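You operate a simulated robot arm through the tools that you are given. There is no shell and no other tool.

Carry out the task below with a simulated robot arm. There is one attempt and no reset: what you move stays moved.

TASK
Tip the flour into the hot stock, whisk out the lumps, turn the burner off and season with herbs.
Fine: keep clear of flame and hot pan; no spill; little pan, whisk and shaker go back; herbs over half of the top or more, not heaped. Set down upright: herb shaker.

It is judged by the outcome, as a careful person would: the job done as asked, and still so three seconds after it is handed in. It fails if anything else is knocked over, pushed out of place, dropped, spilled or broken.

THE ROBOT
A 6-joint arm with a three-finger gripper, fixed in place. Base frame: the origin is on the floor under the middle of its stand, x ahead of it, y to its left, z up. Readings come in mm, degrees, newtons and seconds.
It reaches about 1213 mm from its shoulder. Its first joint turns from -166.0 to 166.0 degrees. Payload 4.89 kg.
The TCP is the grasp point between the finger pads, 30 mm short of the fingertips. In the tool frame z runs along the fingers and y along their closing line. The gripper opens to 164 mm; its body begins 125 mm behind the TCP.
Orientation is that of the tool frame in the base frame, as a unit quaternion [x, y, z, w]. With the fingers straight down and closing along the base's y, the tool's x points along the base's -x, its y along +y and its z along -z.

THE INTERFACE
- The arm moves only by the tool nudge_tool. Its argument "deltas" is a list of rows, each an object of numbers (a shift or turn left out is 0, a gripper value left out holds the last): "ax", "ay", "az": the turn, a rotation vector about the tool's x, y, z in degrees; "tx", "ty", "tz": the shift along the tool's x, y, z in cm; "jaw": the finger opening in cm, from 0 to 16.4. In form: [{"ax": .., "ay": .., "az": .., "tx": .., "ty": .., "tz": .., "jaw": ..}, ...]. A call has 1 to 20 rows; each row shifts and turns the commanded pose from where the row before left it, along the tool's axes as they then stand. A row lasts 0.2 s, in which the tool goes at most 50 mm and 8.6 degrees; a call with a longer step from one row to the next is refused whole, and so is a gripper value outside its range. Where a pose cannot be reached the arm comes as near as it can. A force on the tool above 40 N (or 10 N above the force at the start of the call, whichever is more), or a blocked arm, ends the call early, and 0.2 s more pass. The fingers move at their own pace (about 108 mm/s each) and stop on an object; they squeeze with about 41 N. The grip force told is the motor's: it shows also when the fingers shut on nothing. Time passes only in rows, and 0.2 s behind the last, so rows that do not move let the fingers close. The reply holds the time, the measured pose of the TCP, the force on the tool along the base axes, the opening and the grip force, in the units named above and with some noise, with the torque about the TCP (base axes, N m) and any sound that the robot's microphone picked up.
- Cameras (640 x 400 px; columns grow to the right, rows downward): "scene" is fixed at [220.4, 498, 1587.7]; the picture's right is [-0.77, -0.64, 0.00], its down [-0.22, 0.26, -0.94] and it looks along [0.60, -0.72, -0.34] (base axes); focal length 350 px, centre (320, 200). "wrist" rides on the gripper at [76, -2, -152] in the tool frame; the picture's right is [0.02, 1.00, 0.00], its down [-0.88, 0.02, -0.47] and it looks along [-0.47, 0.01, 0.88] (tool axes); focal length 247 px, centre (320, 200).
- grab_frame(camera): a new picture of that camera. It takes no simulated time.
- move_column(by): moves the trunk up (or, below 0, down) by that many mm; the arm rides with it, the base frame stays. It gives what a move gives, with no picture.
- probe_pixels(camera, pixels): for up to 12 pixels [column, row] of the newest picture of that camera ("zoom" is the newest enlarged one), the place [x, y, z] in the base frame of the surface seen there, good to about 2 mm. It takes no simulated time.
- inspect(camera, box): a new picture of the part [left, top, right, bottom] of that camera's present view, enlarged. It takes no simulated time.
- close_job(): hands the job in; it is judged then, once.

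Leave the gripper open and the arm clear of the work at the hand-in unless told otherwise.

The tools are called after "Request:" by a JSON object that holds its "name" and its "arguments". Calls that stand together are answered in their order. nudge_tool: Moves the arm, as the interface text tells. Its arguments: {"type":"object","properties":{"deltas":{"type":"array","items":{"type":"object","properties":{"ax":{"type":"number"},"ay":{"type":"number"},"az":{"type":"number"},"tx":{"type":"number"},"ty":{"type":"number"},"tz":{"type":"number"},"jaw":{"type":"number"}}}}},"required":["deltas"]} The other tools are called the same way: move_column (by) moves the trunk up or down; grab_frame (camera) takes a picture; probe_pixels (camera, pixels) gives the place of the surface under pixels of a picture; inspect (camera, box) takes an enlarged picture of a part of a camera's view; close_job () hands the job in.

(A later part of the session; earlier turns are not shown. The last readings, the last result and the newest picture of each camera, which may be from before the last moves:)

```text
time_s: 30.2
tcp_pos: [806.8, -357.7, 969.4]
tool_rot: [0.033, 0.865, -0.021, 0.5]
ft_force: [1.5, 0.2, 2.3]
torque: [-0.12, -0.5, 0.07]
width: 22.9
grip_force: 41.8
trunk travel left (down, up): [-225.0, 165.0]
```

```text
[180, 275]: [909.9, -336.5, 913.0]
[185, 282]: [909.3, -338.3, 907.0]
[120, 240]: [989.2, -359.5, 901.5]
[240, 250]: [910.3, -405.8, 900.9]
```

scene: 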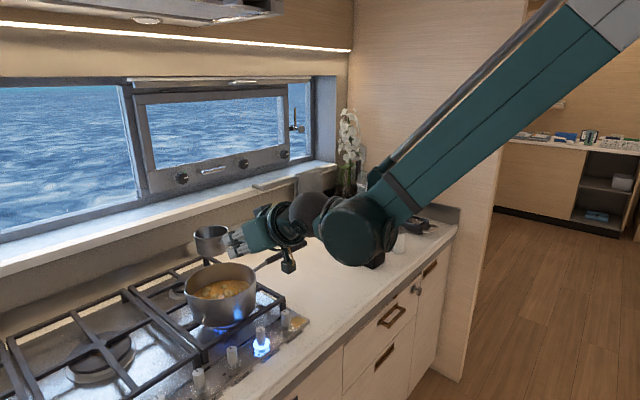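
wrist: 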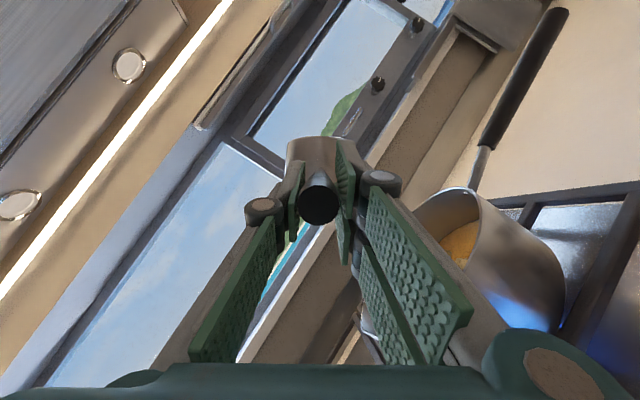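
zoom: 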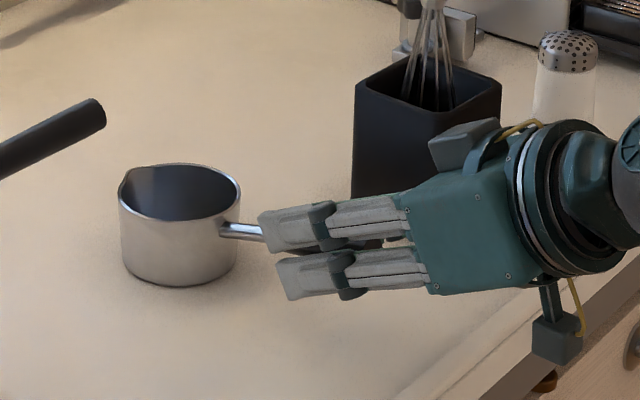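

The pan touches the counter (+2.3 N). I'll lower another 2 mm, then open the fingers gently to 4 cm.

Request:
{"name": "nudge_tool", "arguments": {"deltas": [{"tx": 0.13, "tz": 0.05}, {"tx": 0.09, "tz": 0.03}, {}, {"jaw": 2.6}, {"jaw": 3.0}, {"jaw": 4.0}, {"jaw": 5.0}, {"jaw": 6.0}]}}

Request:
{"name": "inspect", "arguments": {"camera": "scene", "box": [290, 220, 410, 300]}}

Request:
{"name": "grab_frame", "arguments": {"camera": "wrist"}}

```text
time_s: 32.0
tcp_pos: [805.9, -356.6, 966.7]
tool_rot: [0.033, 0.865, -0.021, 0.5]
ft_force: [1.0, -0.2, 0.4]
torque: [0.0, 0.01, 0.03]
width: 60.1
grip_force: 0.0
trunk travel left (down, up): [-225.0, 165.0]
```

```text
5.00 times, centred on (350, 260) of scene
```

zoom: 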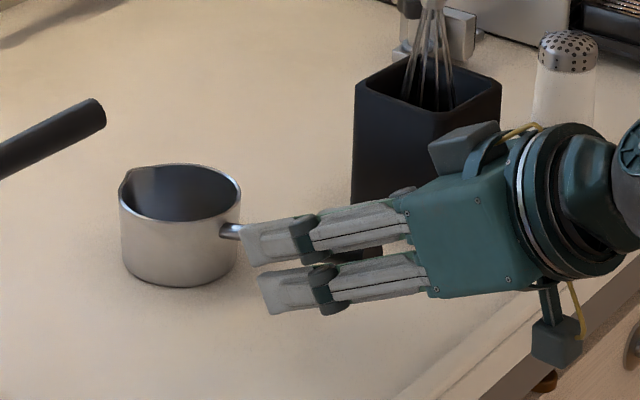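

```text
taken
```

wrist: 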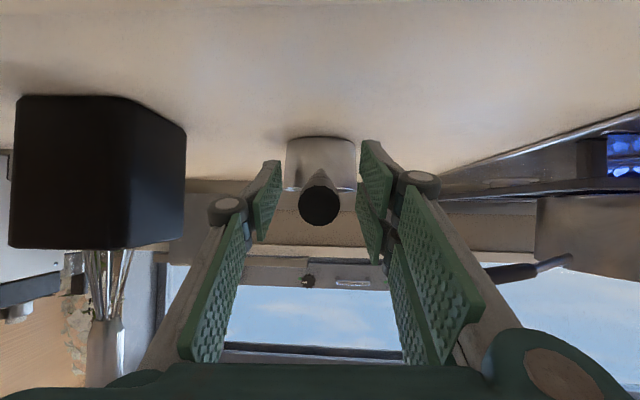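

The pan stands on the counter where it was. I'll back the hand out along its own axis.

Request:
{"name": "nudge_tool", "arguments": {"deltas": [{"tz": -2.5}, {"tz": -4}, {"tz": -4.5}, {"tz": -4.5}]}}

Request:
{"name": "grab_frame", "arguments": {"camera": "wrist"}}

Request:
{"name": "inspect", "arguments": {"camera": "scene", "box": [280, 170, 440, 295]}}

Request:
{"name": "probe_pixels", "arguments": {"camera": "wrist", "pixels": [[317, 148]]}}

```text
time_s: 33.0
tcp_pos: [671.8, -346.4, 1042.1]
tool_rot: [0.032, 0.865, -0.019, 0.5]
ft_force: [2.1, -0.5, -1.4]
torque: [0.03, 0.03, 0.02]
width: 60.1
grip_force: 0.0
trunk travel left (down, up): [-225.0, 165.0]
```

```text
taken
```

wrist: 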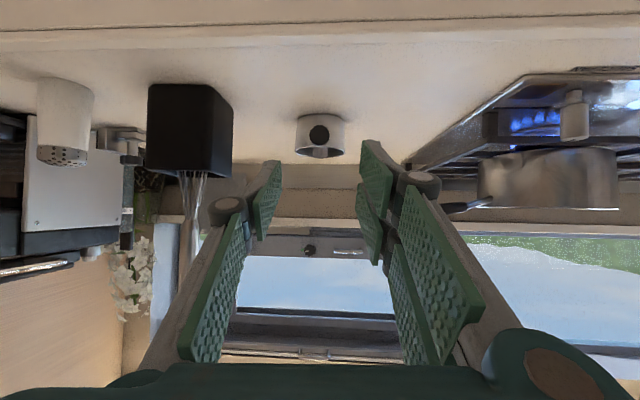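

```text
3.20 times, centred on (360, 232) of scene
```

zoom: 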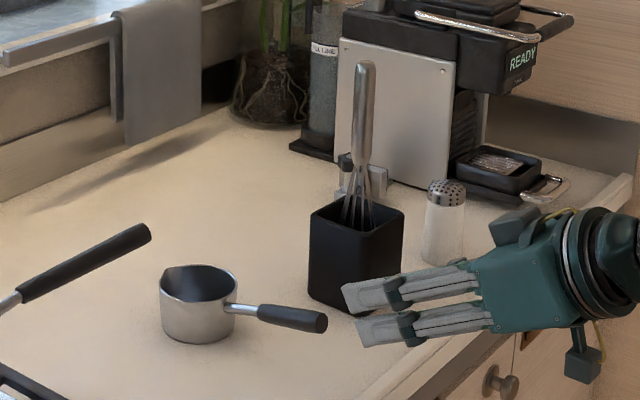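

```text
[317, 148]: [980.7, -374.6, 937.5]
```

The pan is back. I'll check its handle end against the original (761, −354, 977) and probe the whisk in detail.

Request:
{"name": "probe_pixels", "arguments": {"camera": "wrist", "pixels": [[319, 133]]}}

Request:
{"name": "probe_pixels", "arguments": {"camera": "zoom", "pixels": [[365, 68], [363, 80], [362, 100], [362, 120], [362, 140], [362, 158], [358, 170], [312, 220], [357, 237], [403, 212], [350, 195], [370, 195]]}}

Request:
{"name": "inspect", "arguments": {"camera": "scene", "box": [340, 180, 410, 270]}}

```text
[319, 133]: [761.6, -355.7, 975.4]
```

```text
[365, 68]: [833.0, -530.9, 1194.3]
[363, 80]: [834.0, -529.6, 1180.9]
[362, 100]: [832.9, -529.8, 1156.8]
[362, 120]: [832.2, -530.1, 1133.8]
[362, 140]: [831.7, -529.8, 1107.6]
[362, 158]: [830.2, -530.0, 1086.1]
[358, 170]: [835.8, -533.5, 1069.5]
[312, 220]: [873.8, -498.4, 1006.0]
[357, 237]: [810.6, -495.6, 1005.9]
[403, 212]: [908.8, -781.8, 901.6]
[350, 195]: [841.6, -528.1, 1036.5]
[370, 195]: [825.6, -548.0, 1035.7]
```

```text
4.44 times, centred on (375, 225) of scene
```

zoom: 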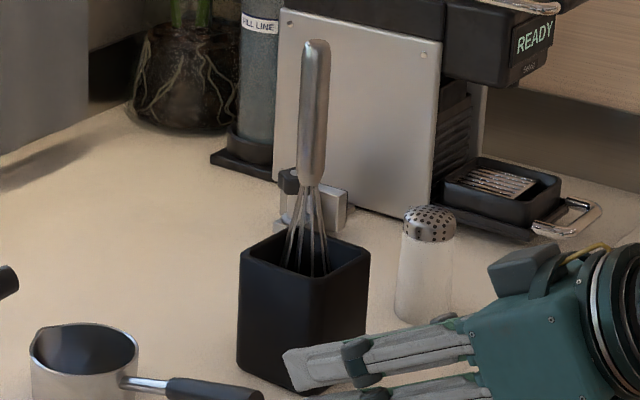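

The pan is within 2 mm of its start. The whisk handle stands nearly vertical from z≈1070 to 1198. I'll check what surrounds it, namely the coffee machine and wand.

Request:
{"name": "probe_pixels", "arguments": {"camera": "zoom", "pixels": [[285, 20], [285, 170], [435, 45], [425, 230], [345, 205], [290, 182], [460, 60], [430, 225], [300, 100], [326, 100], [313, 100], [260, 260]]}}

```text
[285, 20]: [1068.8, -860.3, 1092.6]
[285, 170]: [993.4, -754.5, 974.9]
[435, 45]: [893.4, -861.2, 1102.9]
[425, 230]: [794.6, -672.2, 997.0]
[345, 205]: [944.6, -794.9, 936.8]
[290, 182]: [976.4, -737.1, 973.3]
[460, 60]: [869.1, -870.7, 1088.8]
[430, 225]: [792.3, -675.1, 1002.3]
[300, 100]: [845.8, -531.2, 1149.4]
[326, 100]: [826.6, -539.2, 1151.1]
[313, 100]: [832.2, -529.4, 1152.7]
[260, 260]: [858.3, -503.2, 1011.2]
```

The coffee machine is well clear (y < −735). The whisk axis is near (837, −537), 22 mm thick. I'll move to a pre-grasp point in front of and above it.

Request:
{"name": "nudge_tool", "arguments": {"deltas": [{"tx": -2.9, "ty": -2.965, "tz": -0.06, "jaw": 7}, {"tx": -2.9, "ty": -2.965, "tz": -0.06}, {"tx": -2.9, "ty": -2.965, "tz": -0.06}, {"tx": -2.9, "ty": -2.965, "tz": -0.06}, {"tx": -2.9, "ty": -2.965, "tz": -0.06}, {"tx": -2.9, "ty": -2.965, "tz": -0.06}, {}]}}

Request:
{"name": "grab_frame", "arguments": {"camera": "wrist"}}

Request:
{"name": "inspect", "arguments": {"camera": "scene", "box": [290, 140, 450, 265]}}

```text
time_s: 34.6
tcp_pos: [741.9, -529.5, 1197.1]
tool_rot: [0.033, 0.865, -0.02, 0.5]
ft_force: [0.0, -0.6, 0.4]
torque: [-0.03, -0.04, 0.0]
width: 69.9
grip_force: 0.1
trunk travel left (down, up): [-225.0, 165.0]
```

```text
taken
```

wrist: 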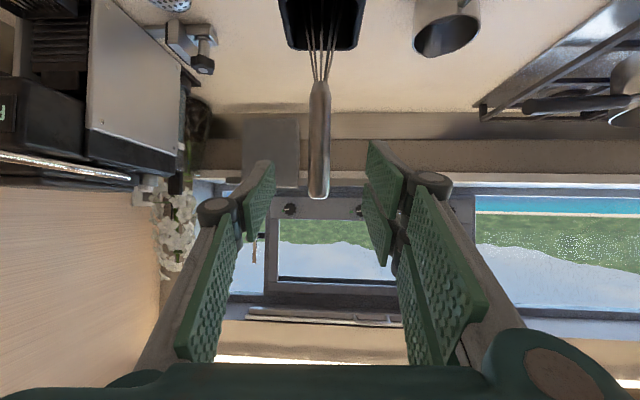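

```text
3.20 times, centred on (370, 202) of scene
```

zoom: 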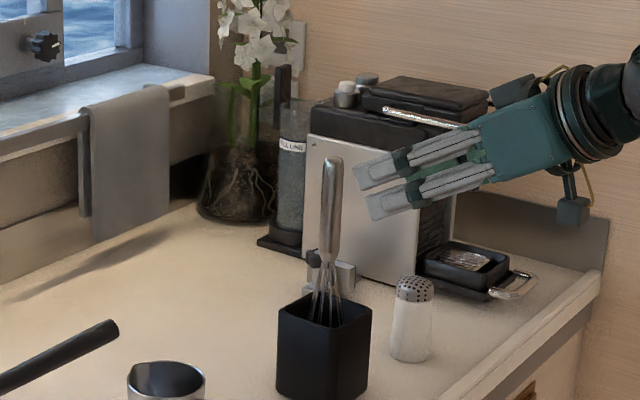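

The whisk stands centred between the fingers at column ~319. I'll probe it from this closer view.

Request:
{"name": "inspect", "arguments": {"camera": "wrist", "box": [260, 0, 380, 200]}}

Request:
{"name": "probe_pixels", "arguments": {"camera": "wrist", "pixels": [[311, 150], [328, 150], [319, 150], [319, 110], [319, 85], [319, 185], [319, 197], [313, 110], [326, 110], [320, 45], [281, 5], [365, 5]]}}

```text
2.00 times, centred on (320, 100) of wrist
```

zoom: 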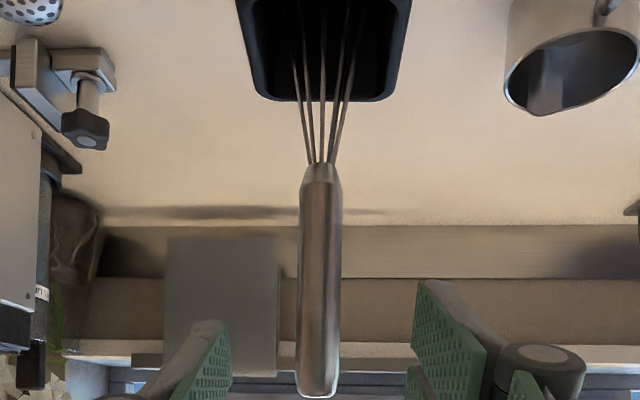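

```text
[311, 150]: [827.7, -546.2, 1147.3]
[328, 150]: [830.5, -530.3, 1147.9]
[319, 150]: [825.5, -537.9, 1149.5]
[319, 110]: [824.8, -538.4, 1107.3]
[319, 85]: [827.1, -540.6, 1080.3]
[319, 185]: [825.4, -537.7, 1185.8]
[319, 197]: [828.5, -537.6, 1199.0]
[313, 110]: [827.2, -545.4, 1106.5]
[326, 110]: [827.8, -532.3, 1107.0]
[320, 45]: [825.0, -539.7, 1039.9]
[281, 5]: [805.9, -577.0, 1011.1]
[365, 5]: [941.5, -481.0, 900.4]
```

The whisk axis is at (836, −538), vertical. I'll advance about 106 mm so the fingers straddle the handle at z≈1150, then close.

Request:
{"name": "nudge_tool", "arguments": {"deltas": [{"tx": -0.124, "ty": -0.036, "tz": 2.11}, {"tx": -0.124, "ty": -0.036, "tz": 2.11}, {"tx": -0.124, "ty": -0.036, "tz": 2.11}, {"tx": -0.124, "ty": -0.036, "tz": 2.11}, {"tx": -0.124, "ty": -0.036, "tz": 2.11}, {}, {"jaw": 5}, {"jaw": 4}, {}]}}

Request:
{"name": "grab_frame", "arguments": {"camera": "wrist"}}

```text
time_s: 36.6
tcp_pos: [835.9, -539.1, 1148.5]
tool_rot: [0.032, 0.866, -0.02, 0.499]
ft_force: [-0.6, -0.3, 0.0]
torque: [0.01, 0.0, -0.01]
width: 40.0
grip_force: 0.1
trunk travel left (down, up): [-225.0, 165.0]
```

```text
taken
```

wrist: 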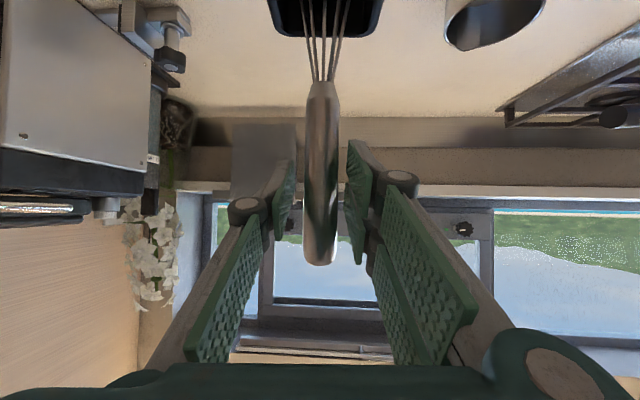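

The whisk handle is centred between the pads. I'll close on it.

Request:
{"name": "nudge_tool", "arguments": {"deltas": [{"jaw": 3.0}, {"jaw": 2.5}, {"jaw": 1.5}, {"jaw": 0.5}, {"jaw": 0}, {}]}}

Request:
{"name": "grab_frame", "arguments": {"camera": "wrist"}}

```text
time_s: 38.0
tcp_pos: [836.3, -539.0, 1149.1]
tool_rot: [0.033, 0.865, -0.02, 0.5]
ft_force: [-0.8, -0.1, 0.1]
torque: [0.06, 0.03, 0.01]
width: 21.0
grip_force: 40.5
trunk travel left (down, up): [-225.0, 165.0]
```

```text
taken
```

wrist: 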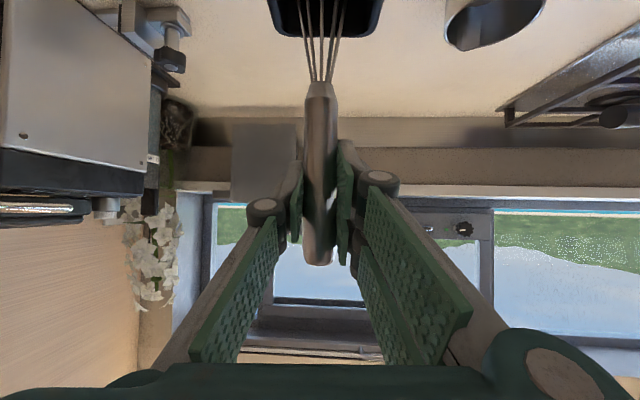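

Gripped (21.0 mm, 40.5 N). I'll lift straight up, starting slowly to clear the holder.

Request:
{"name": "nudge_tool", "arguments": {"deltas": [{"tx": -0.868, "tz": -0.498}, {"tx": -1.736, "tz": -0.996}, {"tx": -1.736, "tz": -0.996}, {"tx": -1.736, "tz": -0.996}, {}]}}

Request:
{"name": "inspect", "arguments": {"camera": "scene", "box": [310, 140, 430, 270]}}

```text
time_s: 39.2
tcp_pos: [836.6, -538.6, 1220.4]
tool_rot: [0.033, 0.866, -0.021, 0.499]
ft_force: [-0.4, 0.8, -0.5]
torque: [-0.01, 0.01, -0.02]
width: 21.1
grip_force: 41.5
trunk travel left (down, up): [-225.0, 165.0]
```

```text
3.08 times, centred on (370, 205) of scene
```

zoom: 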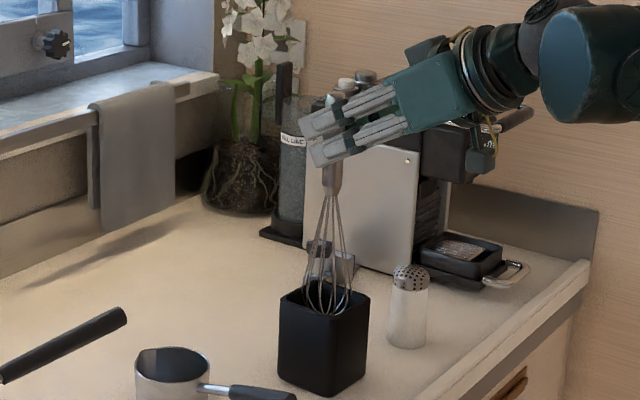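

The whisk rises freely and the holder stays put. I'll continue up another 140 mm.

Request:
{"name": "nudge_tool", "arguments": {"deltas": [{"tx": -2.43, "tz": -1.394}, {"tx": -3.04, "tz": -1.743}, {"tx": -3.04, "tz": -1.743}, {"tx": -2.43, "tz": -1.394}, {"tx": -1.3, "tz": -0.747}, {}]}}

Request:
{"name": "inspect", "arguments": {"camera": "scene", "box": [310, 120, 430, 270]}}

```text
time_s: 40.6
tcp_pos: [838.0, -539.0, 1361.8]
tool_rot: [0.033, 0.866, -0.02, 0.499]
ft_force: [-0.6, 0.4, -0.9]
torque: [-0.04, -0.05, -0.02]
width: 21.0
grip_force: 41.0
trunk travel left (down, up): [-225.0, 165.0]
```

```text
2.67 times, centred on (370, 195) of scene
```

zoom: 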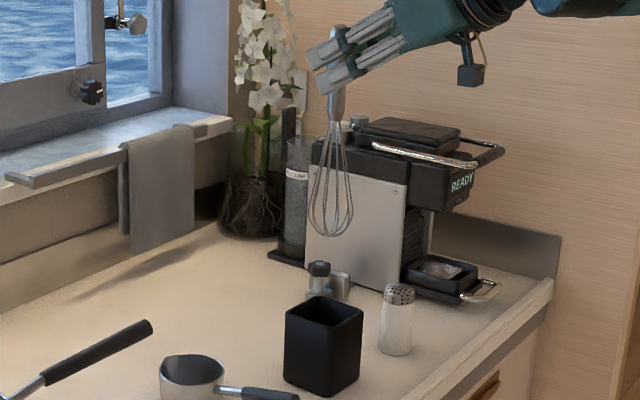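

The whisk is out. I'll probe its bottom, then its maximum width.

Request:
{"name": "inspect", "arguments": {"camera": "scene", "box": [350, 160, 400, 215]}}

```text
7.27 times, centred on (375, 188) of scene
```

zoom: 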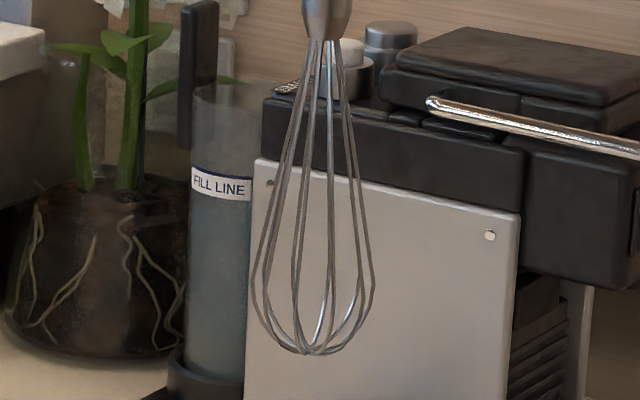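

Request:
{"name": "probe_pixels", "arguments": {"camera": "zoom", "pixels": [[312, 352], [320, 350], [323, 330], [252, 290], [373, 290], [297, 200], [331, 200]]}}

Request:
{"name": "inspect", "arguments": {"camera": "scene", "box": [160, 235, 320, 360]}}

Request:
{"name": "probe_pixels", "arguments": {"camera": "zoom", "pixels": [[240, 355], [300, 350], [420, 285], [330, 345], [200, 340], [150, 320], [160, 215], [240, 185], [330, 215], [280, 370], [300, 300], [230, 240]]}}

```text
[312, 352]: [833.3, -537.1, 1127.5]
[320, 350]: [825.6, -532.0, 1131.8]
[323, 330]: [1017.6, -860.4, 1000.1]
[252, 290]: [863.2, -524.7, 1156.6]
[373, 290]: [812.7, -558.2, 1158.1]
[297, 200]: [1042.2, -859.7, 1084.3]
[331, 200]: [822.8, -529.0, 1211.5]
```

```text
3.20 times, centred on (240, 298) of scene
```

zoom: 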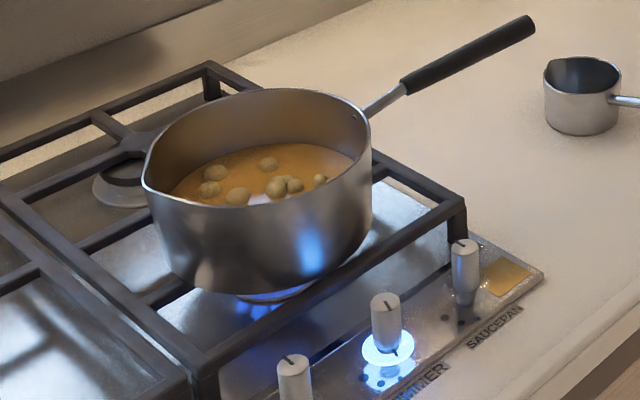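

```text
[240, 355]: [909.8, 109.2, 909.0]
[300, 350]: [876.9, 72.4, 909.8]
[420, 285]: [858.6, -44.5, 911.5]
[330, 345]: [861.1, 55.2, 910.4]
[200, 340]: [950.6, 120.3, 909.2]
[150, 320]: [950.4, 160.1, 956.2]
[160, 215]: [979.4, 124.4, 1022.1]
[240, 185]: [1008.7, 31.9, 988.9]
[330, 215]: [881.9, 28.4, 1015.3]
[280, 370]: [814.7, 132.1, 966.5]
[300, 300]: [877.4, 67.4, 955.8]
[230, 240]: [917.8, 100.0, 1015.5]
```

The whisk tip is 235 mm below the TCP and its balloon is about 58 mm wide. The pot's inside bottom is near z=960 and the stock surface near 987. I'll carry the whisk at this height to above the pot centre (981, 20).

Request:
{"name": "nudge_tool", "arguments": {"deltas": [{"tx": -0.196, "ty": 2.184, "tz": 0.337}, {"tx": -0.392, "ty": 4.368, "tz": 0.673}, {"tx": -0.392, "ty": 4.368, "tz": 0.673}, {"tx": -0.392, "ty": 4.368, "tz": 0.673}, {"tx": -0.392, "ty": 4.368, "tz": 0.673}, {"tx": -0.392, "ty": 4.368, "tz": 0.673}, {"tx": -0.392, "ty": 4.368, "tz": 0.673}, {"tx": -0.392, "ty": 4.368, "tz": 0.673}, {"tx": -0.392, "ty": 4.368, "tz": 0.673}, {"tx": -0.392, "ty": 4.368, "tz": 0.673}, {"tx": -0.392, "ty": 4.368, "tz": 0.673}, {"tx": -0.392, "ty": 4.368, "tz": 0.673}, {"tx": -0.392, "ty": 4.368, "tz": 0.673}, {"tx": -0.196, "ty": 2.184, "tz": 0.337}, {}, {}]}}

Request:
{"name": "grab_frame", "arguments": {"camera": "scene"}}

Request:
{"name": "grab_frame", "arguments": {"camera": "wrist"}}

```text
time_s: 44.0
tcp_pos: [982.1, 20.3, 1359.4]
tool_rot: [0.033, 0.865, -0.02, 0.5]
ft_force: [0.0, -0.1, -1.2]
torque: [-0.02, -0.01, -0.03]
width: 21.1
grip_force: 41.3
trunk travel left (down, up): [-225.0, 165.0]
```

```text
taken
```

scene: 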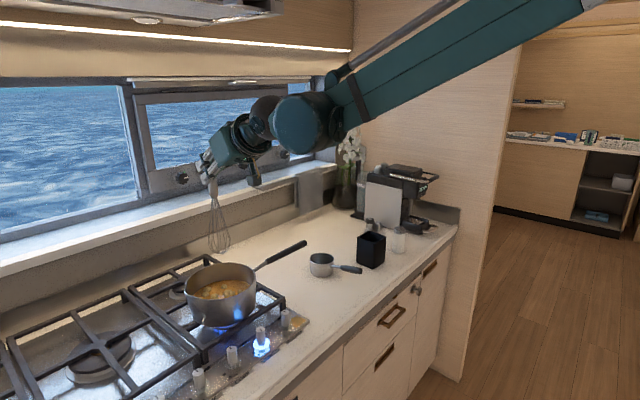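

```text
taken
```

wrist: 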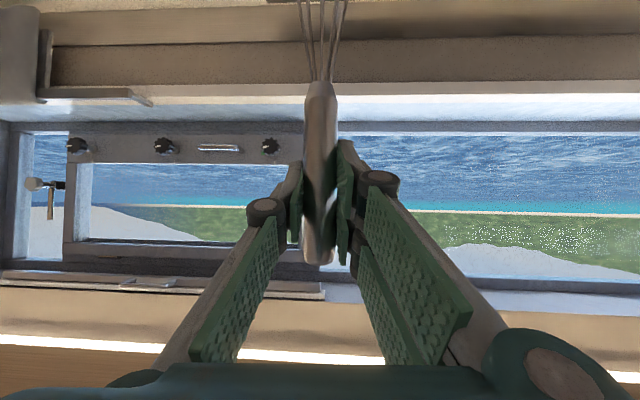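

The whisk hangs above the pot. Before lowering, I'll refine the pot centre by probing more rim points in a high zoom.

Request:
{"name": "inspect", "arguments": {"camera": "scene", "box": [180, 255, 262, 306]}}

Request:
{"name": "probe_pixels", "arguments": {"camera": "zoom", "pixels": [[440, 60], [500, 80], [560, 115], [590, 150], [330, 62], [200, 100], [100, 150], [60, 200], [300, 298], [200, 290], [400, 280], [500, 240]]}}

```text
7.80 times, centred on (221, 280) of scene
```

zoom: 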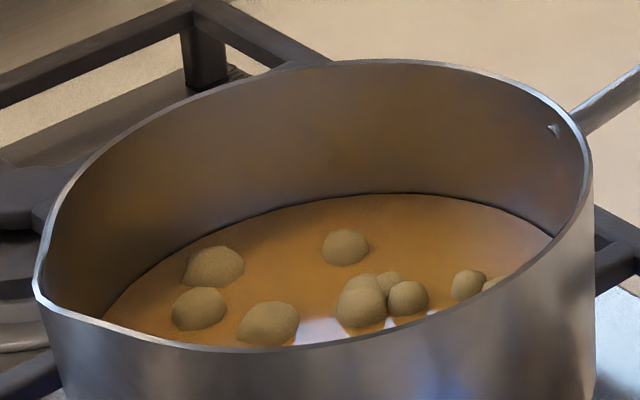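

```text
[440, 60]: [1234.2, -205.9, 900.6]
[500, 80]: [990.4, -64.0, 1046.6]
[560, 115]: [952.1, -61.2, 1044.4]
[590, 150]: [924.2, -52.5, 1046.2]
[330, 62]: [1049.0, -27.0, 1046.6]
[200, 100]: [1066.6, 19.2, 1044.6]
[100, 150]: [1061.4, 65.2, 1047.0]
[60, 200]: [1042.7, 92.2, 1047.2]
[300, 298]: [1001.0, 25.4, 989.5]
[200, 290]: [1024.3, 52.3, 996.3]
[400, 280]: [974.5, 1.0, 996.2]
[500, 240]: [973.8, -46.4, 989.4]
```

Better fit: pot centre (975, 28), radius about 93 mm. I'll shift the whisk to that centre and lower it in stages, first to just above the stock.

Request:
{"name": "nudge_tool", "arguments": {"deltas": [{"tx": 0.38, "ty": 0.715, "tz": -0.665}, {"tx": 2.604, "tz": 1.494}, {"tx": 2.604, "tz": 1.494}, {"tx": 2.604, "tz": 1.494}, {"tx": 2.604, "tz": 1.494}, {}, {}]}}

Request:
{"name": "inspect", "arguments": {"camera": "scene", "box": [150, 190, 310, 315]}}

```text
time_s: 45.6
tcp_pos: [973.9, 26.4, 1240.1]
tool_rot: [0.033, 0.865, -0.021, 0.5]
ft_force: [0.4, -0.3, -0.9]
torque: [-0.02, -0.02, 0.02]
width: 21.1
grip_force: 40.9
trunk travel left (down, up): [-225.0, 165.0]
```

```text
3.20 times, centred on (230, 252) of scene
```

zoom: 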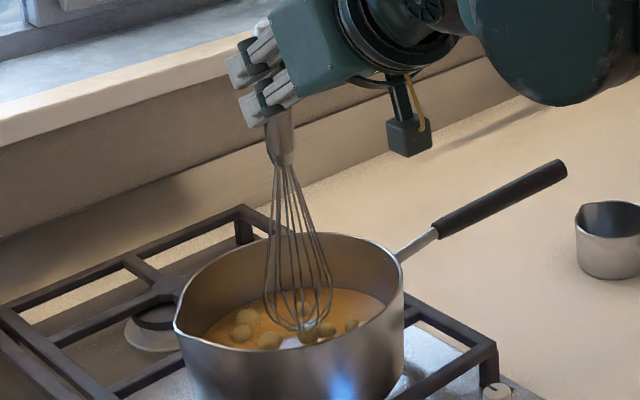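

The whisk is centred just above the stock. I'll lower it gently into the stock, watching the force.

Request:
{"name": "nudge_tool", "arguments": {"deltas": [{"tx": 0.694, "tz": 0.398}, {"tx": 0.694, "tz": 0.398}, {"tx": 0.694, "tz": 0.398}, {"tx": 0.694, "tz": 0.398}, {}]}}

Request:
{"name": "inspect", "arguments": {"camera": "scene", "box": [180, 250, 270, 310]}}

```text
time_s: 46.8
tcp_pos: [973.1, 26.7, 1208.5]
tool_rot: [0.032, 0.866, -0.02, 0.499]
ft_force: [0.2, 0.3, -0.6]
torque: [0.0, -0.02, -0.03]
width: 21.2
grip_force: 41.3
trunk travel left (down, up): [-225.0, 165.0]
```

```text
6.67 times, centred on (225, 280) of scene
```

zoom: 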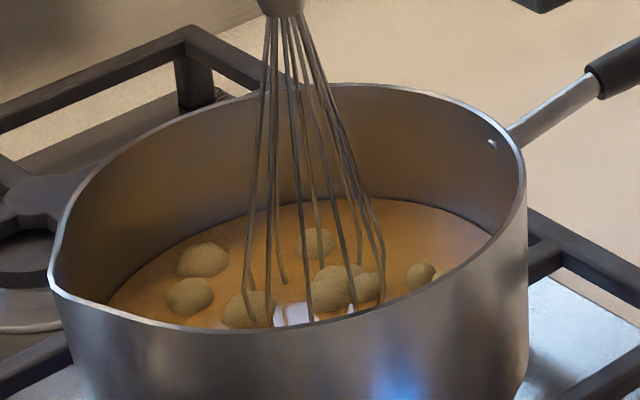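

The whisk is in the stock with no contact force. I'll lower 4 mm more and make one test circle of 45 mm radius.

Request:
{"name": "nudge_tool", "arguments": {"deltas": [{"tx": 0.347, "tz": 0.199}, {"tx": -1.163, "ty": 0.239, "tz": 2.027}, {"tx": -1.163, "ty": 0.239, "tz": 2.027}, {"tx": 0.77, "ty": 3.074, "tz": -1.348}, {"tx": 1.629, "ty": 1.077, "tz": -2.841}, {"tx": 1.534, "ty": -1.551, "tz": -2.67}, {"tx": 0.54, "ty": -3.27, "tz": -0.934}, {"tx": -0.77, "ty": -3.074, "tz": 1.348}, {"tx": -1.629, "ty": -1.077, "tz": 2.841}, {"tx": -1.534, "ty": 1.551, "tz": 2.67}, {"tx": -0.54, "ty": 3.27, "tz": 0.934}]}}

Request:
{"name": "inspect", "arguments": {"camera": "scene", "box": [180, 250, 270, 310]}}

```text
time_s: 49.2
tcp_pos: [1021.3, 27.2, 1202.7]
tool_rot: [0.033, 0.865, -0.02, 0.5]
ft_force: [1.0, -0.9, -1.1]
torque: [0.1, -0.04, 0.18]
width: 20.8
grip_force: 41.1
trunk travel left (down, up): [-225.0, 165.0]
```

```text
6.67 times, centred on (225, 280) of scene
```

zoom: 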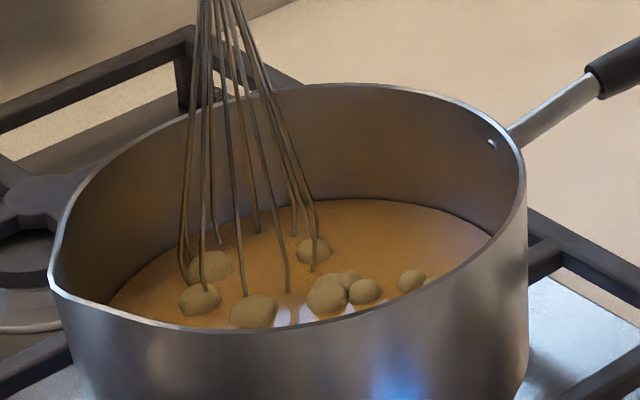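

The pot stayed still. The lumps look much the same, so I'll keep whisking with two more circles.

Request:
{"name": "nudge_tool", "arguments": {"deltas": [{"tx": 0.77, "ty": 3.074, "tz": -1.348}, {"tx": 1.629, "ty": 1.077, "tz": -2.841}, {"tx": 1.534, "ty": -1.551, "tz": -2.67}, {"tx": 0.54, "ty": -3.27, "tz": -0.934}, {"tx": -0.77, "ty": -3.074, "tz": 1.348}, {"tx": -1.629, "ty": -1.077, "tz": 2.841}, {"tx": -1.534, "ty": 1.551, "tz": 2.67}, {"tx": -0.54, "ty": 3.27, "tz": 0.934}, {"tx": 0.77, "ty": 3.074, "tz": -1.348}, {"tx": 1.629, "ty": 1.077, "tz": -2.841}, {"tx": 1.534, "ty": -1.551, "tz": -2.67}, {"tx": 0.54, "ty": -3.27, "tz": -0.934}, {"tx": -0.77, "ty": -3.074, "tz": 1.348}, {"tx": -1.629, "ty": -1.077, "tz": 2.841}, {"tx": -1.534, "ty": 1.551, "tz": 2.67}, {"tx": -0.54, "ty": 3.27, "tz": 0.934}]}}

Request:
{"name": "inspect", "arguments": {"camera": "scene", "box": [180, 250, 270, 310]}}

```text
time_s: 52.6
tcp_pos: [1021.2, 27.3, 1202.4]
tool_rot: [0.033, 0.866, -0.02, 0.499]
ft_force: [0.8, -0.5, -1.3]
torque: [0.13, -0.05, 0.15]
width: 20.8
grip_force: 41.3
trunk travel left (down, up): [-225.0, 165.0]
```

```text
6.67 times, centred on (225, 280) of scene
```

zoom: 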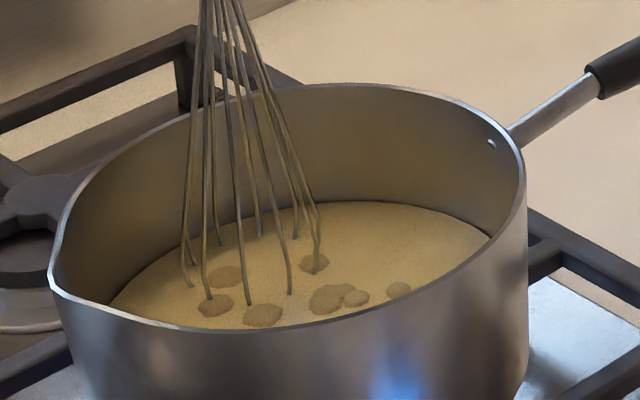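

The stock has turned creamy and the lumps are sinking and shrinking. I'll do two more circles.

Request:
{"name": "nudge_tool", "arguments": {"deltas": [{"tx": 0.77, "ty": 3.074, "tz": -1.348}, {"tx": 1.629, "ty": 1.077, "tz": -2.841}, {"tx": 1.534, "ty": -1.551, "tz": -2.67}, {"tx": 0.54, "ty": -3.27, "tz": -0.934}, {"tx": -0.77, "ty": -3.074, "tz": 1.348}, {"tx": -1.629, "ty": -1.077, "tz": 2.841}, {"tx": -1.534, "ty": 1.551, "tz": 2.67}, {"tx": -0.54, "ty": 3.27, "tz": 0.934}, {"tx": 0.77, "ty": 3.074, "tz": -1.348}, {"tx": 1.629, "ty": 1.077, "tz": -2.841}, {"tx": 1.534, "ty": -1.551, "tz": -2.67}, {"tx": 0.54, "ty": -3.27, "tz": -0.934}, {"tx": -0.77, "ty": -3.074, "tz": 1.348}, {"tx": -1.629, "ty": -1.077, "tz": 2.841}, {"tx": -1.534, "ty": 1.551, "tz": 2.67}, {"tx": -0.54, "ty": 3.27, "tz": 0.934}]}}

Request:
{"name": "inspect", "arguments": {"camera": "scene", "box": [180, 250, 270, 310]}}

```text
time_s: 56.0
tcp_pos: [1021.8, 27.5, 1204.1]
tool_rot: [0.032, 0.865, -0.02, 0.5]
ft_force: [0.7, -0.7, -1.2]
torque: [0.14, -0.04, 0.15]
width: 20.9
grip_force: 41.2
trunk travel left (down, up): [-225.0, 165.0]
```

```text
6.67 times, centred on (225, 280) of scene
```

zoom: 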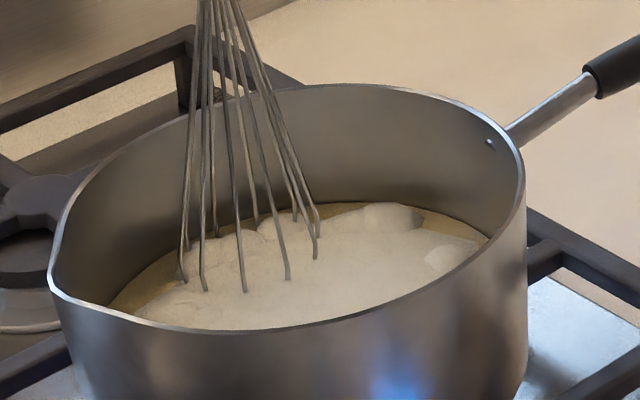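

White froth has appeared on the surface. It may be starting to boil up, so I'll measure its height.

Request:
{"name": "probe_pixels", "arguments": {"camera": "zoom", "pixels": [[260, 300], [340, 260], [390, 215], [440, 260], [200, 310], [150, 290], [230, 250], [450, 220]]}}

Request:
{"name": "grab_frame", "arguments": {"camera": "scene"}}

```text
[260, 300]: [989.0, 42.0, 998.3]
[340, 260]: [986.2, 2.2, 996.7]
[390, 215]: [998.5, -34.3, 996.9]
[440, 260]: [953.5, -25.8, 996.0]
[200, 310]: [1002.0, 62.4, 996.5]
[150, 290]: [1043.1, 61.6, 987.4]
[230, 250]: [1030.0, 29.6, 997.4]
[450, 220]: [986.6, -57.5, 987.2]
```

```text
taken
```

scene: 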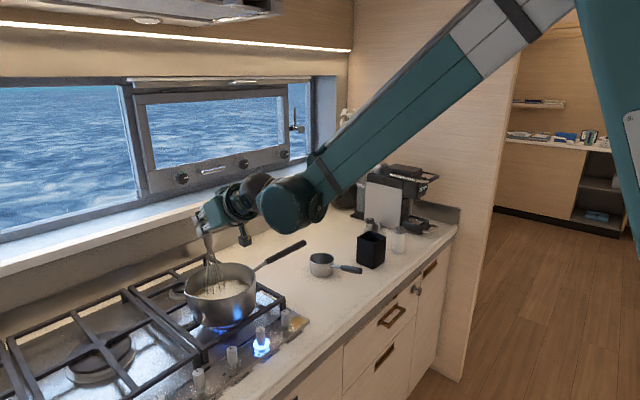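

The froth is about 10 mm above the stock, with 50 mm left to the rim. The thickened stock is starting to boil up, so I'll move promptly. First I lift the whisk straight out.

Request:
{"name": "nudge_tool", "arguments": {"deltas": [{"tx": -2.6, "tz": -1.49}, {"tx": -4.0, "tz": -2.3}, {"tx": -4.0, "tz": -2.3}, {"tx": -3.0, "tz": -1.72}]}}

Request:
{"name": "inspect", "arguments": {"camera": "scene", "box": [180, 240, 270, 310]}}

Request:
{"name": "probe_pixels", "arguments": {"camera": "zoom", "pixels": [[260, 300], [340, 260], [390, 240], [440, 260]]}}

```text
time_s: 57.0
tcp_pos: [1021.7, 29.4, 1361.5]
tool_rot: [0.032, 0.866, -0.02, 0.499]
ft_force: [0.7, 0.4, -0.8]
torque: [0.01, 0.01, -0.02]
width: 21.1
grip_force: 41.3
trunk travel left (down, up): [-225.0, 165.0]
```

```text
5.71 times, centred on (225, 275) of scene
```

zoom: 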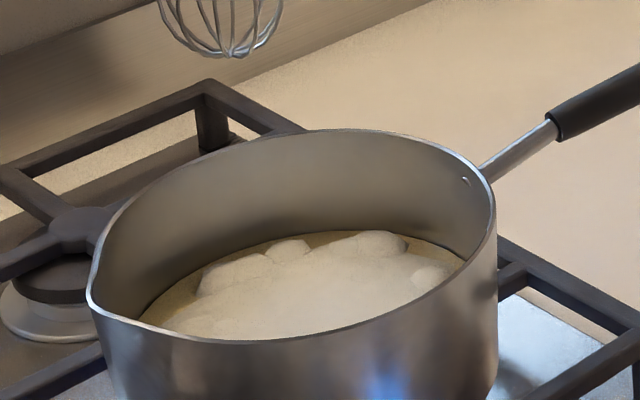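

```text
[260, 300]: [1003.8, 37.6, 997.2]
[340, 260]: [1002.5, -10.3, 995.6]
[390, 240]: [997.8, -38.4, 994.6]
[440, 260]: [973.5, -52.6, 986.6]
```

The froth is about the same height now. I'll carry the whisk back above its holder at a brisk pace.

Request:
{"name": "nudge_tool", "arguments": {"deltas": [{"tx": 0.5515, "ty": -4.465, "tz": -0.951}, {"tx": 0.5515, "ty": -4.465, "tz": -0.951}, {"tx": 0.5515, "ty": -4.465, "tz": -0.951}, {"tx": 0.5515, "ty": -4.465, "tz": -0.951}, {"tx": 0.5515, "ty": -4.465, "tz": -0.951}, {"tx": 0.5515, "ty": -4.465, "tz": -0.951}, {"tx": 0.5515, "ty": -4.465, "tz": -0.951}, {"tx": 0.5515, "ty": -4.465, "tz": -0.951}, {"tx": 0.5515, "ty": -4.465, "tz": -0.951}, {"tx": 0.5515, "ty": -4.465, "tz": -0.951}, {"tx": 0.5515, "ty": -4.465, "tz": -0.951}, {"tx": 0.5515, "ty": -4.465, "tz": -0.951}, {"tx": 0.5515, "ty": -4.465, "tz": -0.951}, {}]}}

Request:
{"name": "inspect", "arguments": {"camera": "scene", "box": [180, 240, 270, 310]}}

Request:
{"name": "inspect", "arguments": {"camera": "scene", "box": [310, 130, 430, 280]}}

```text
time_s: 60.0
tcp_pos: [834.7, -539.7, 1361.9]
tool_rot: [0.032, 0.865, -0.019, 0.5]
ft_force: [-1.4, -0.6, -0.8]
torque: [0.06, -0.05, 0.08]
width: 20.9
grip_force: 40.4
trunk travel left (down, up): [-225.0, 165.0]
```

```text
5.71 times, centred on (225, 275) of scene
```

zoom: 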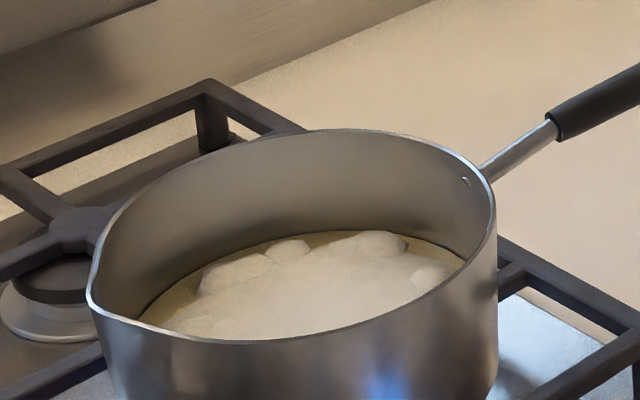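

```text
2.67 times, centred on (370, 205) of scene
```

zoom: 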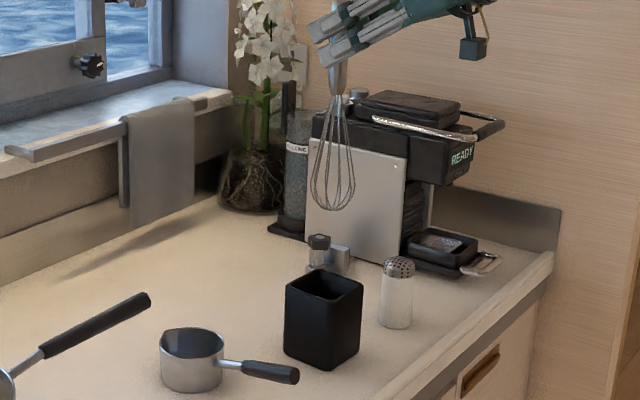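

The froth is not growing. Now I'll verify that the whisk hangs as before, relative to the holder, by probing its tip and the holder opening.

Request:
{"name": "inspect", "arguments": {"camera": "scene", "box": [350, 160, 400, 215]}}

Request:
{"name": "probe_pixels", "arguments": {"camera": "zoom", "pixels": [[318, 340], [312, 352], [318, 352], [252, 290], [373, 290], [376, 290], [256, 290]]}}

```text
7.27 times, centred on (375, 188) of scene
```

zoom: 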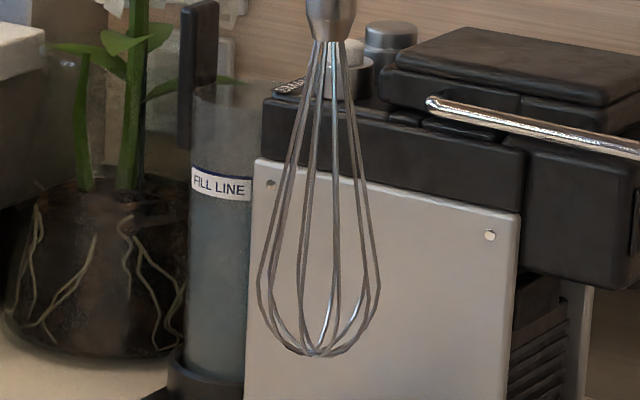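

```text
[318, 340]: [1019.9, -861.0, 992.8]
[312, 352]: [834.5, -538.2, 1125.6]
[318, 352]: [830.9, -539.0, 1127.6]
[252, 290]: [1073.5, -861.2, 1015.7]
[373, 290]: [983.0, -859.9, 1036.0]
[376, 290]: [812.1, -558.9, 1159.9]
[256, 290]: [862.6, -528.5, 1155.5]
```

The whisk hangs exactly as before. I'll lower halfway, staying above the holder opening, then correct any drift.

Request:
{"name": "nudge_tool", "arguments": {"deltas": [{"tx": 2.95, "ty": 0.08, "tz": 1.88}, {"tx": 3.04, "tz": 1.743}, {"tx": 2.17, "tz": 1.245}, {}, {}]}}

Request:
{"name": "inspect", "arguments": {"camera": "scene", "box": [330, 180, 420, 270]}}

```text
time_s: 61.2
tcp_pos: [836.0, -537.8, 1267.6]
tool_rot: [0.033, 0.865, -0.021, 0.5]
ft_force: [-0.2, -0.1, 0.1]
torque: [0.01, -0.02, 0.02]
width: 20.8
grip_force: 41.1
trunk travel left (down, up): [-225.0, 165.0]
```

```text
4.44 times, centred on (375, 225) of scene
```

zoom: 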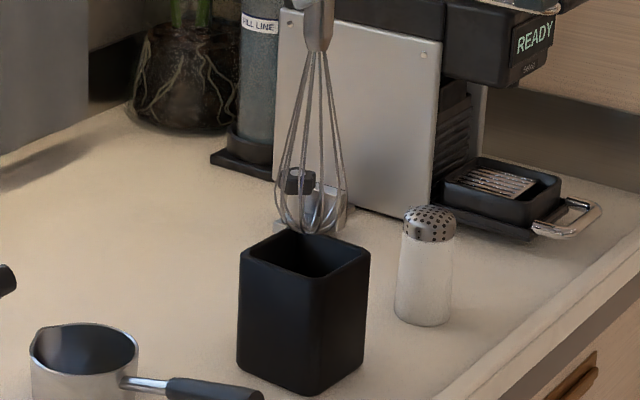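

The whisk is aligned over the holder. I'll lower it in to the original grip height.

Request:
{"name": "nudge_tool", "arguments": {"deltas": [{"tx": 1.69, "ty": -0.1, "tz": 1.08}, {"tx": 2.04, "tz": 1.17}, {"tx": 2.04, "tz": 1.17}, {"tx": 2.04, "tz": 1.17}, {"tx": 1.74, "tz": 1.0}, {"tx": 0.5, "tz": 0.29}, {}]}}

Request:
{"name": "inspect", "arguments": {"camera": "scene", "box": [330, 180, 420, 270]}}

```text
time_s: 62.8
tcp_pos: [837.2, -540.2, 1149.1]
tool_rot: [0.032, 0.865, -0.02, 0.5]
ft_force: [-0.2, -0.3, -0.8]
torque: [0.02, 0.01, 0.0]
width: 21.1
grip_force: 41.1
trunk travel left (down, up): [-225.0, 165.0]
```

```text
4.44 times, centred on (375, 225) of scene
```

zoom: 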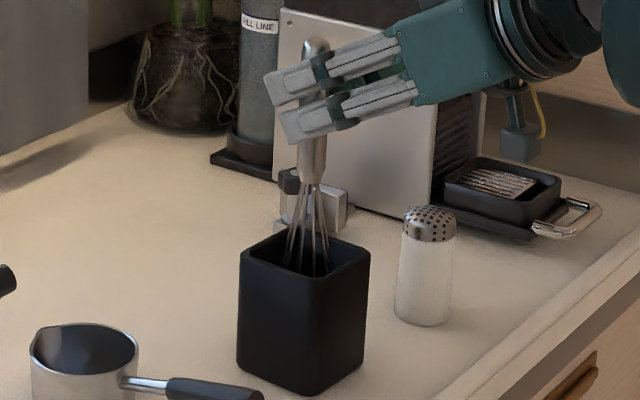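

The whisk is in the holder, just above its floor. Before releasing it, I'll look closely at the stock to judge whether lumps remain.

Request:
{"name": "inspect", "arguments": {"camera": "scene", "box": [190, 262, 258, 304]}}

Request:
{"name": "grab_frame", "arguments": {"camera": "wrist"}}

```text
9.41 times, centred on (224, 283) of scene
```

zoom: 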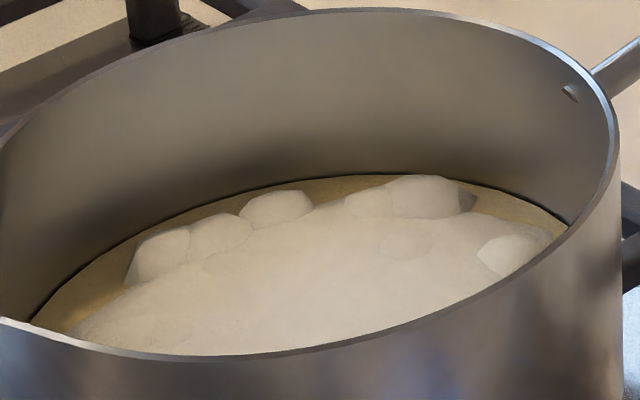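

```text
taken
```

wrist: 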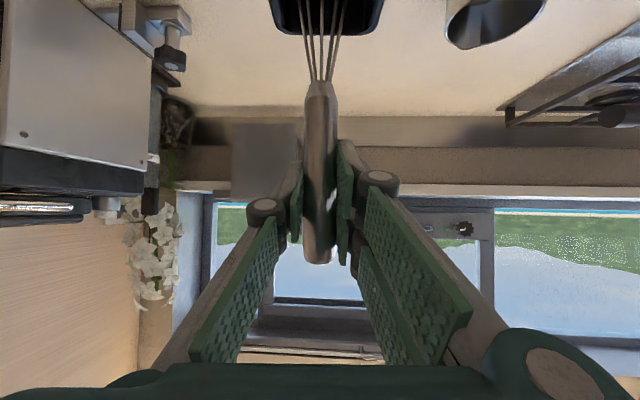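

The surface is covered by pale froth and I see no distinct lumps. I'll set the whisk down, turn the burner off so the froth can settle, and check again for lumps after that. Lowering 2 mm and releasing.

Request:
{"name": "nudge_tool", "arguments": {"deltas": [{"tx": 0.13, "tz": 0.075}, {"tx": 0.09, "tz": 0.05}, {}, {"jaw": 2.5}, {"jaw": 3.2}, {"jaw": 4.2}, {"jaw": 5.5}, {"jaw": 6.5}]}}

Request:
{"name": "inspect", "arguments": {"camera": "scene", "box": [330, 180, 420, 270]}}

Request:
{"name": "inspect", "arguments": {"camera": "scene", "box": [190, 262, 258, 304]}}

```text
time_s: 64.6
tcp_pos: [836.2, -540.3, 1148.5]
tool_rot: [0.032, 0.865, -0.02, 0.5]
ft_force: [0.0, 0.5, 0.0]
torque: [0.0, 0.02, 0.0]
width: 65.0
grip_force: 0.1
trunk travel left (down, up): [-225.0, 165.0]
```

```text
4.44 times, centred on (375, 225) of scene
```

zoom: 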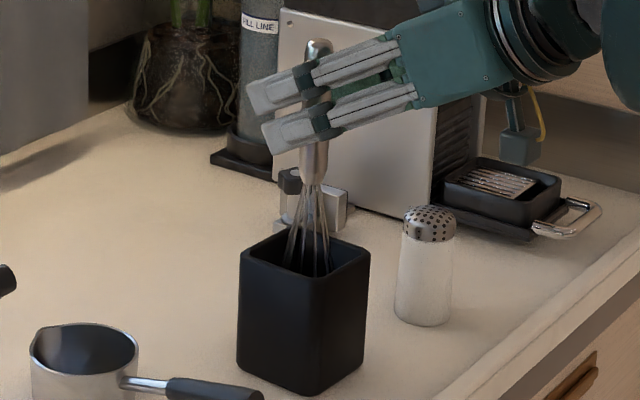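

```text
9.41 times, centred on (224, 283) of scene
```

zoom: 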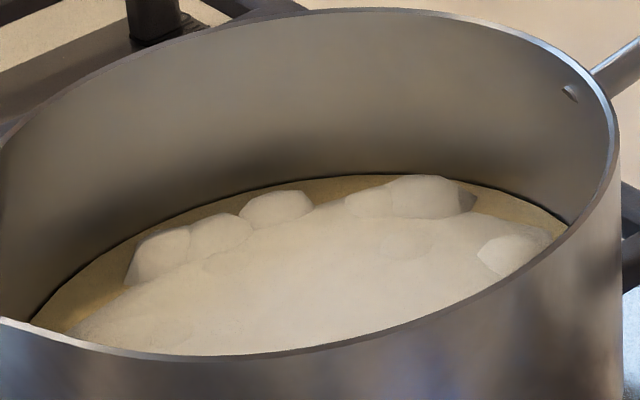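

The whisk stands in its holder. Next comes the knob. I'll back away from the whisk and measure the knob and grate geometry.

Request:
{"name": "nudge_tool", "arguments": {"deltas": [{"tz": -3.0}, {"tz": -4.5}, {"tz": -4.5}]}}

Request:
{"name": "inspect", "arguments": {"camera": "scene", "box": [200, 280, 320, 370]}}

Request:
{"name": "probe_pixels", "arguments": {"camera": "zoom", "pixels": [[325, 242], [338, 252], [314, 252], [325, 262], [325, 290], [325, 310], [435, 130], [350, 178], [270, 225], [440, 205], [160, 300], [420, 160]]}}

```text
time_s: 65.4
tcp_pos: [735.0, -530.3, 1208.9]
tool_rot: [0.031, 0.865, -0.019, 0.5]
ft_force: [1.5, -0.6, -1.2]
torque: [0.06, 0.01, 0.03]
width: 64.8
grip_force: 0.0
trunk travel left (down, up): [-225.0, 165.0]
```

```text
4.44 times, centred on (260, 325) of scene
```

zoom: 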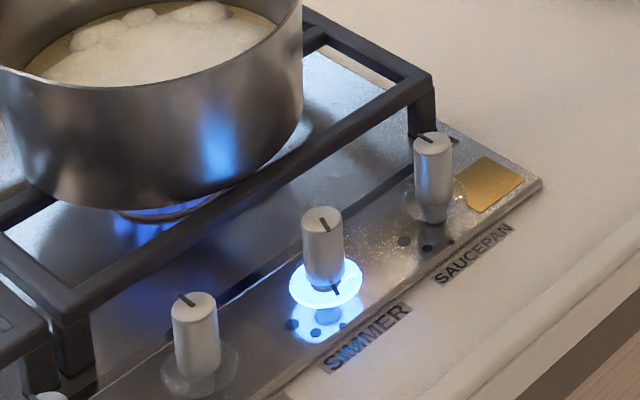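

```text
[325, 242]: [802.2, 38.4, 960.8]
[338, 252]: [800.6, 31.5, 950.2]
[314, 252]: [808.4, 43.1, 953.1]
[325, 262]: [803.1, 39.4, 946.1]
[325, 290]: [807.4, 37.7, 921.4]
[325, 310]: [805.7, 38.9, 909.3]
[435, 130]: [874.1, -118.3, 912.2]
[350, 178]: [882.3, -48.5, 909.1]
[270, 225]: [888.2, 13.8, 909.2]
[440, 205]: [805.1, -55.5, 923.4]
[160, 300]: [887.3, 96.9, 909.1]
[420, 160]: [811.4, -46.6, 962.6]
```

I'll probe the grate's front bar directly, plus the knob's cap.

Request:
{"name": "probe_pixels", "arguments": {"camera": "zoom", "pixels": [[270, 183], [350, 133], [160, 252], [270, 192], [425, 95], [420, 85], [320, 212], [325, 225], [335, 218], [308, 218], [323, 208], [330, 285]]}}

```text
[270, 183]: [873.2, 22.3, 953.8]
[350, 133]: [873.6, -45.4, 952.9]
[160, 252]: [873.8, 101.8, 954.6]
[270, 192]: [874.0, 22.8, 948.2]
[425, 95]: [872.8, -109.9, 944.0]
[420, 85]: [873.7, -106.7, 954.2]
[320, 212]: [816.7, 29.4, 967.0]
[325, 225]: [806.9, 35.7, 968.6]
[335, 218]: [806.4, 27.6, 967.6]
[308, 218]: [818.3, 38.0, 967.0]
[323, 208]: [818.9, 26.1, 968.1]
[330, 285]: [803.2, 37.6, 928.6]
```

Knob axis ≈ (812, 32), radius ≈ 11.5, body from z≈928 to 968. The grate's front bar is at x≈873, 60 mm away. I'll turn the hand straight down, then pre-rotate it counter-clockwise so the coming clockwise turn keeps the camera away from the pot.

Request:
{"name": "nudge_tool", "arguments": {"deltas": [{"ay": 7.5, "jaw": 5}, {"ay": 7.5}, {"ay": 7.5}, {"ay": 7.5}, {"ay": 7.5}, {"ay": 7.5}, {"ay": 7.5}, {"ay": 7.5}, {"az": -8.18}, {"az": -8.18}, {"az": -8.18}, {"az": -8.18}, {"az": -8.18}, {"az": -8.18}, {"az": -8.18}, {"az": -8.18}, {"az": -8.18}, {"az": -8.18}]}}

Request:
{"name": "grab_frame", "arguments": {"camera": "scene"}}

```text
time_s: 69.2
tcp_pos: [732.1, -531.9, 1207.3]
tool_rot: [-0.626, 0.779, -0.001, -0.001]
ft_force: [-0.1, 0.3, 0.0]
torque: [-0.03, 0.0, -0.02]
width: 50.3
grip_force: 0.1
trunk travel left (down, up): [-225.0, 165.0]
```

```text
taken
```

scene: 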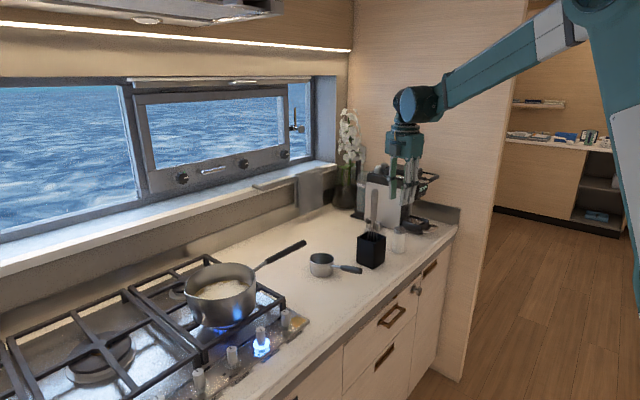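

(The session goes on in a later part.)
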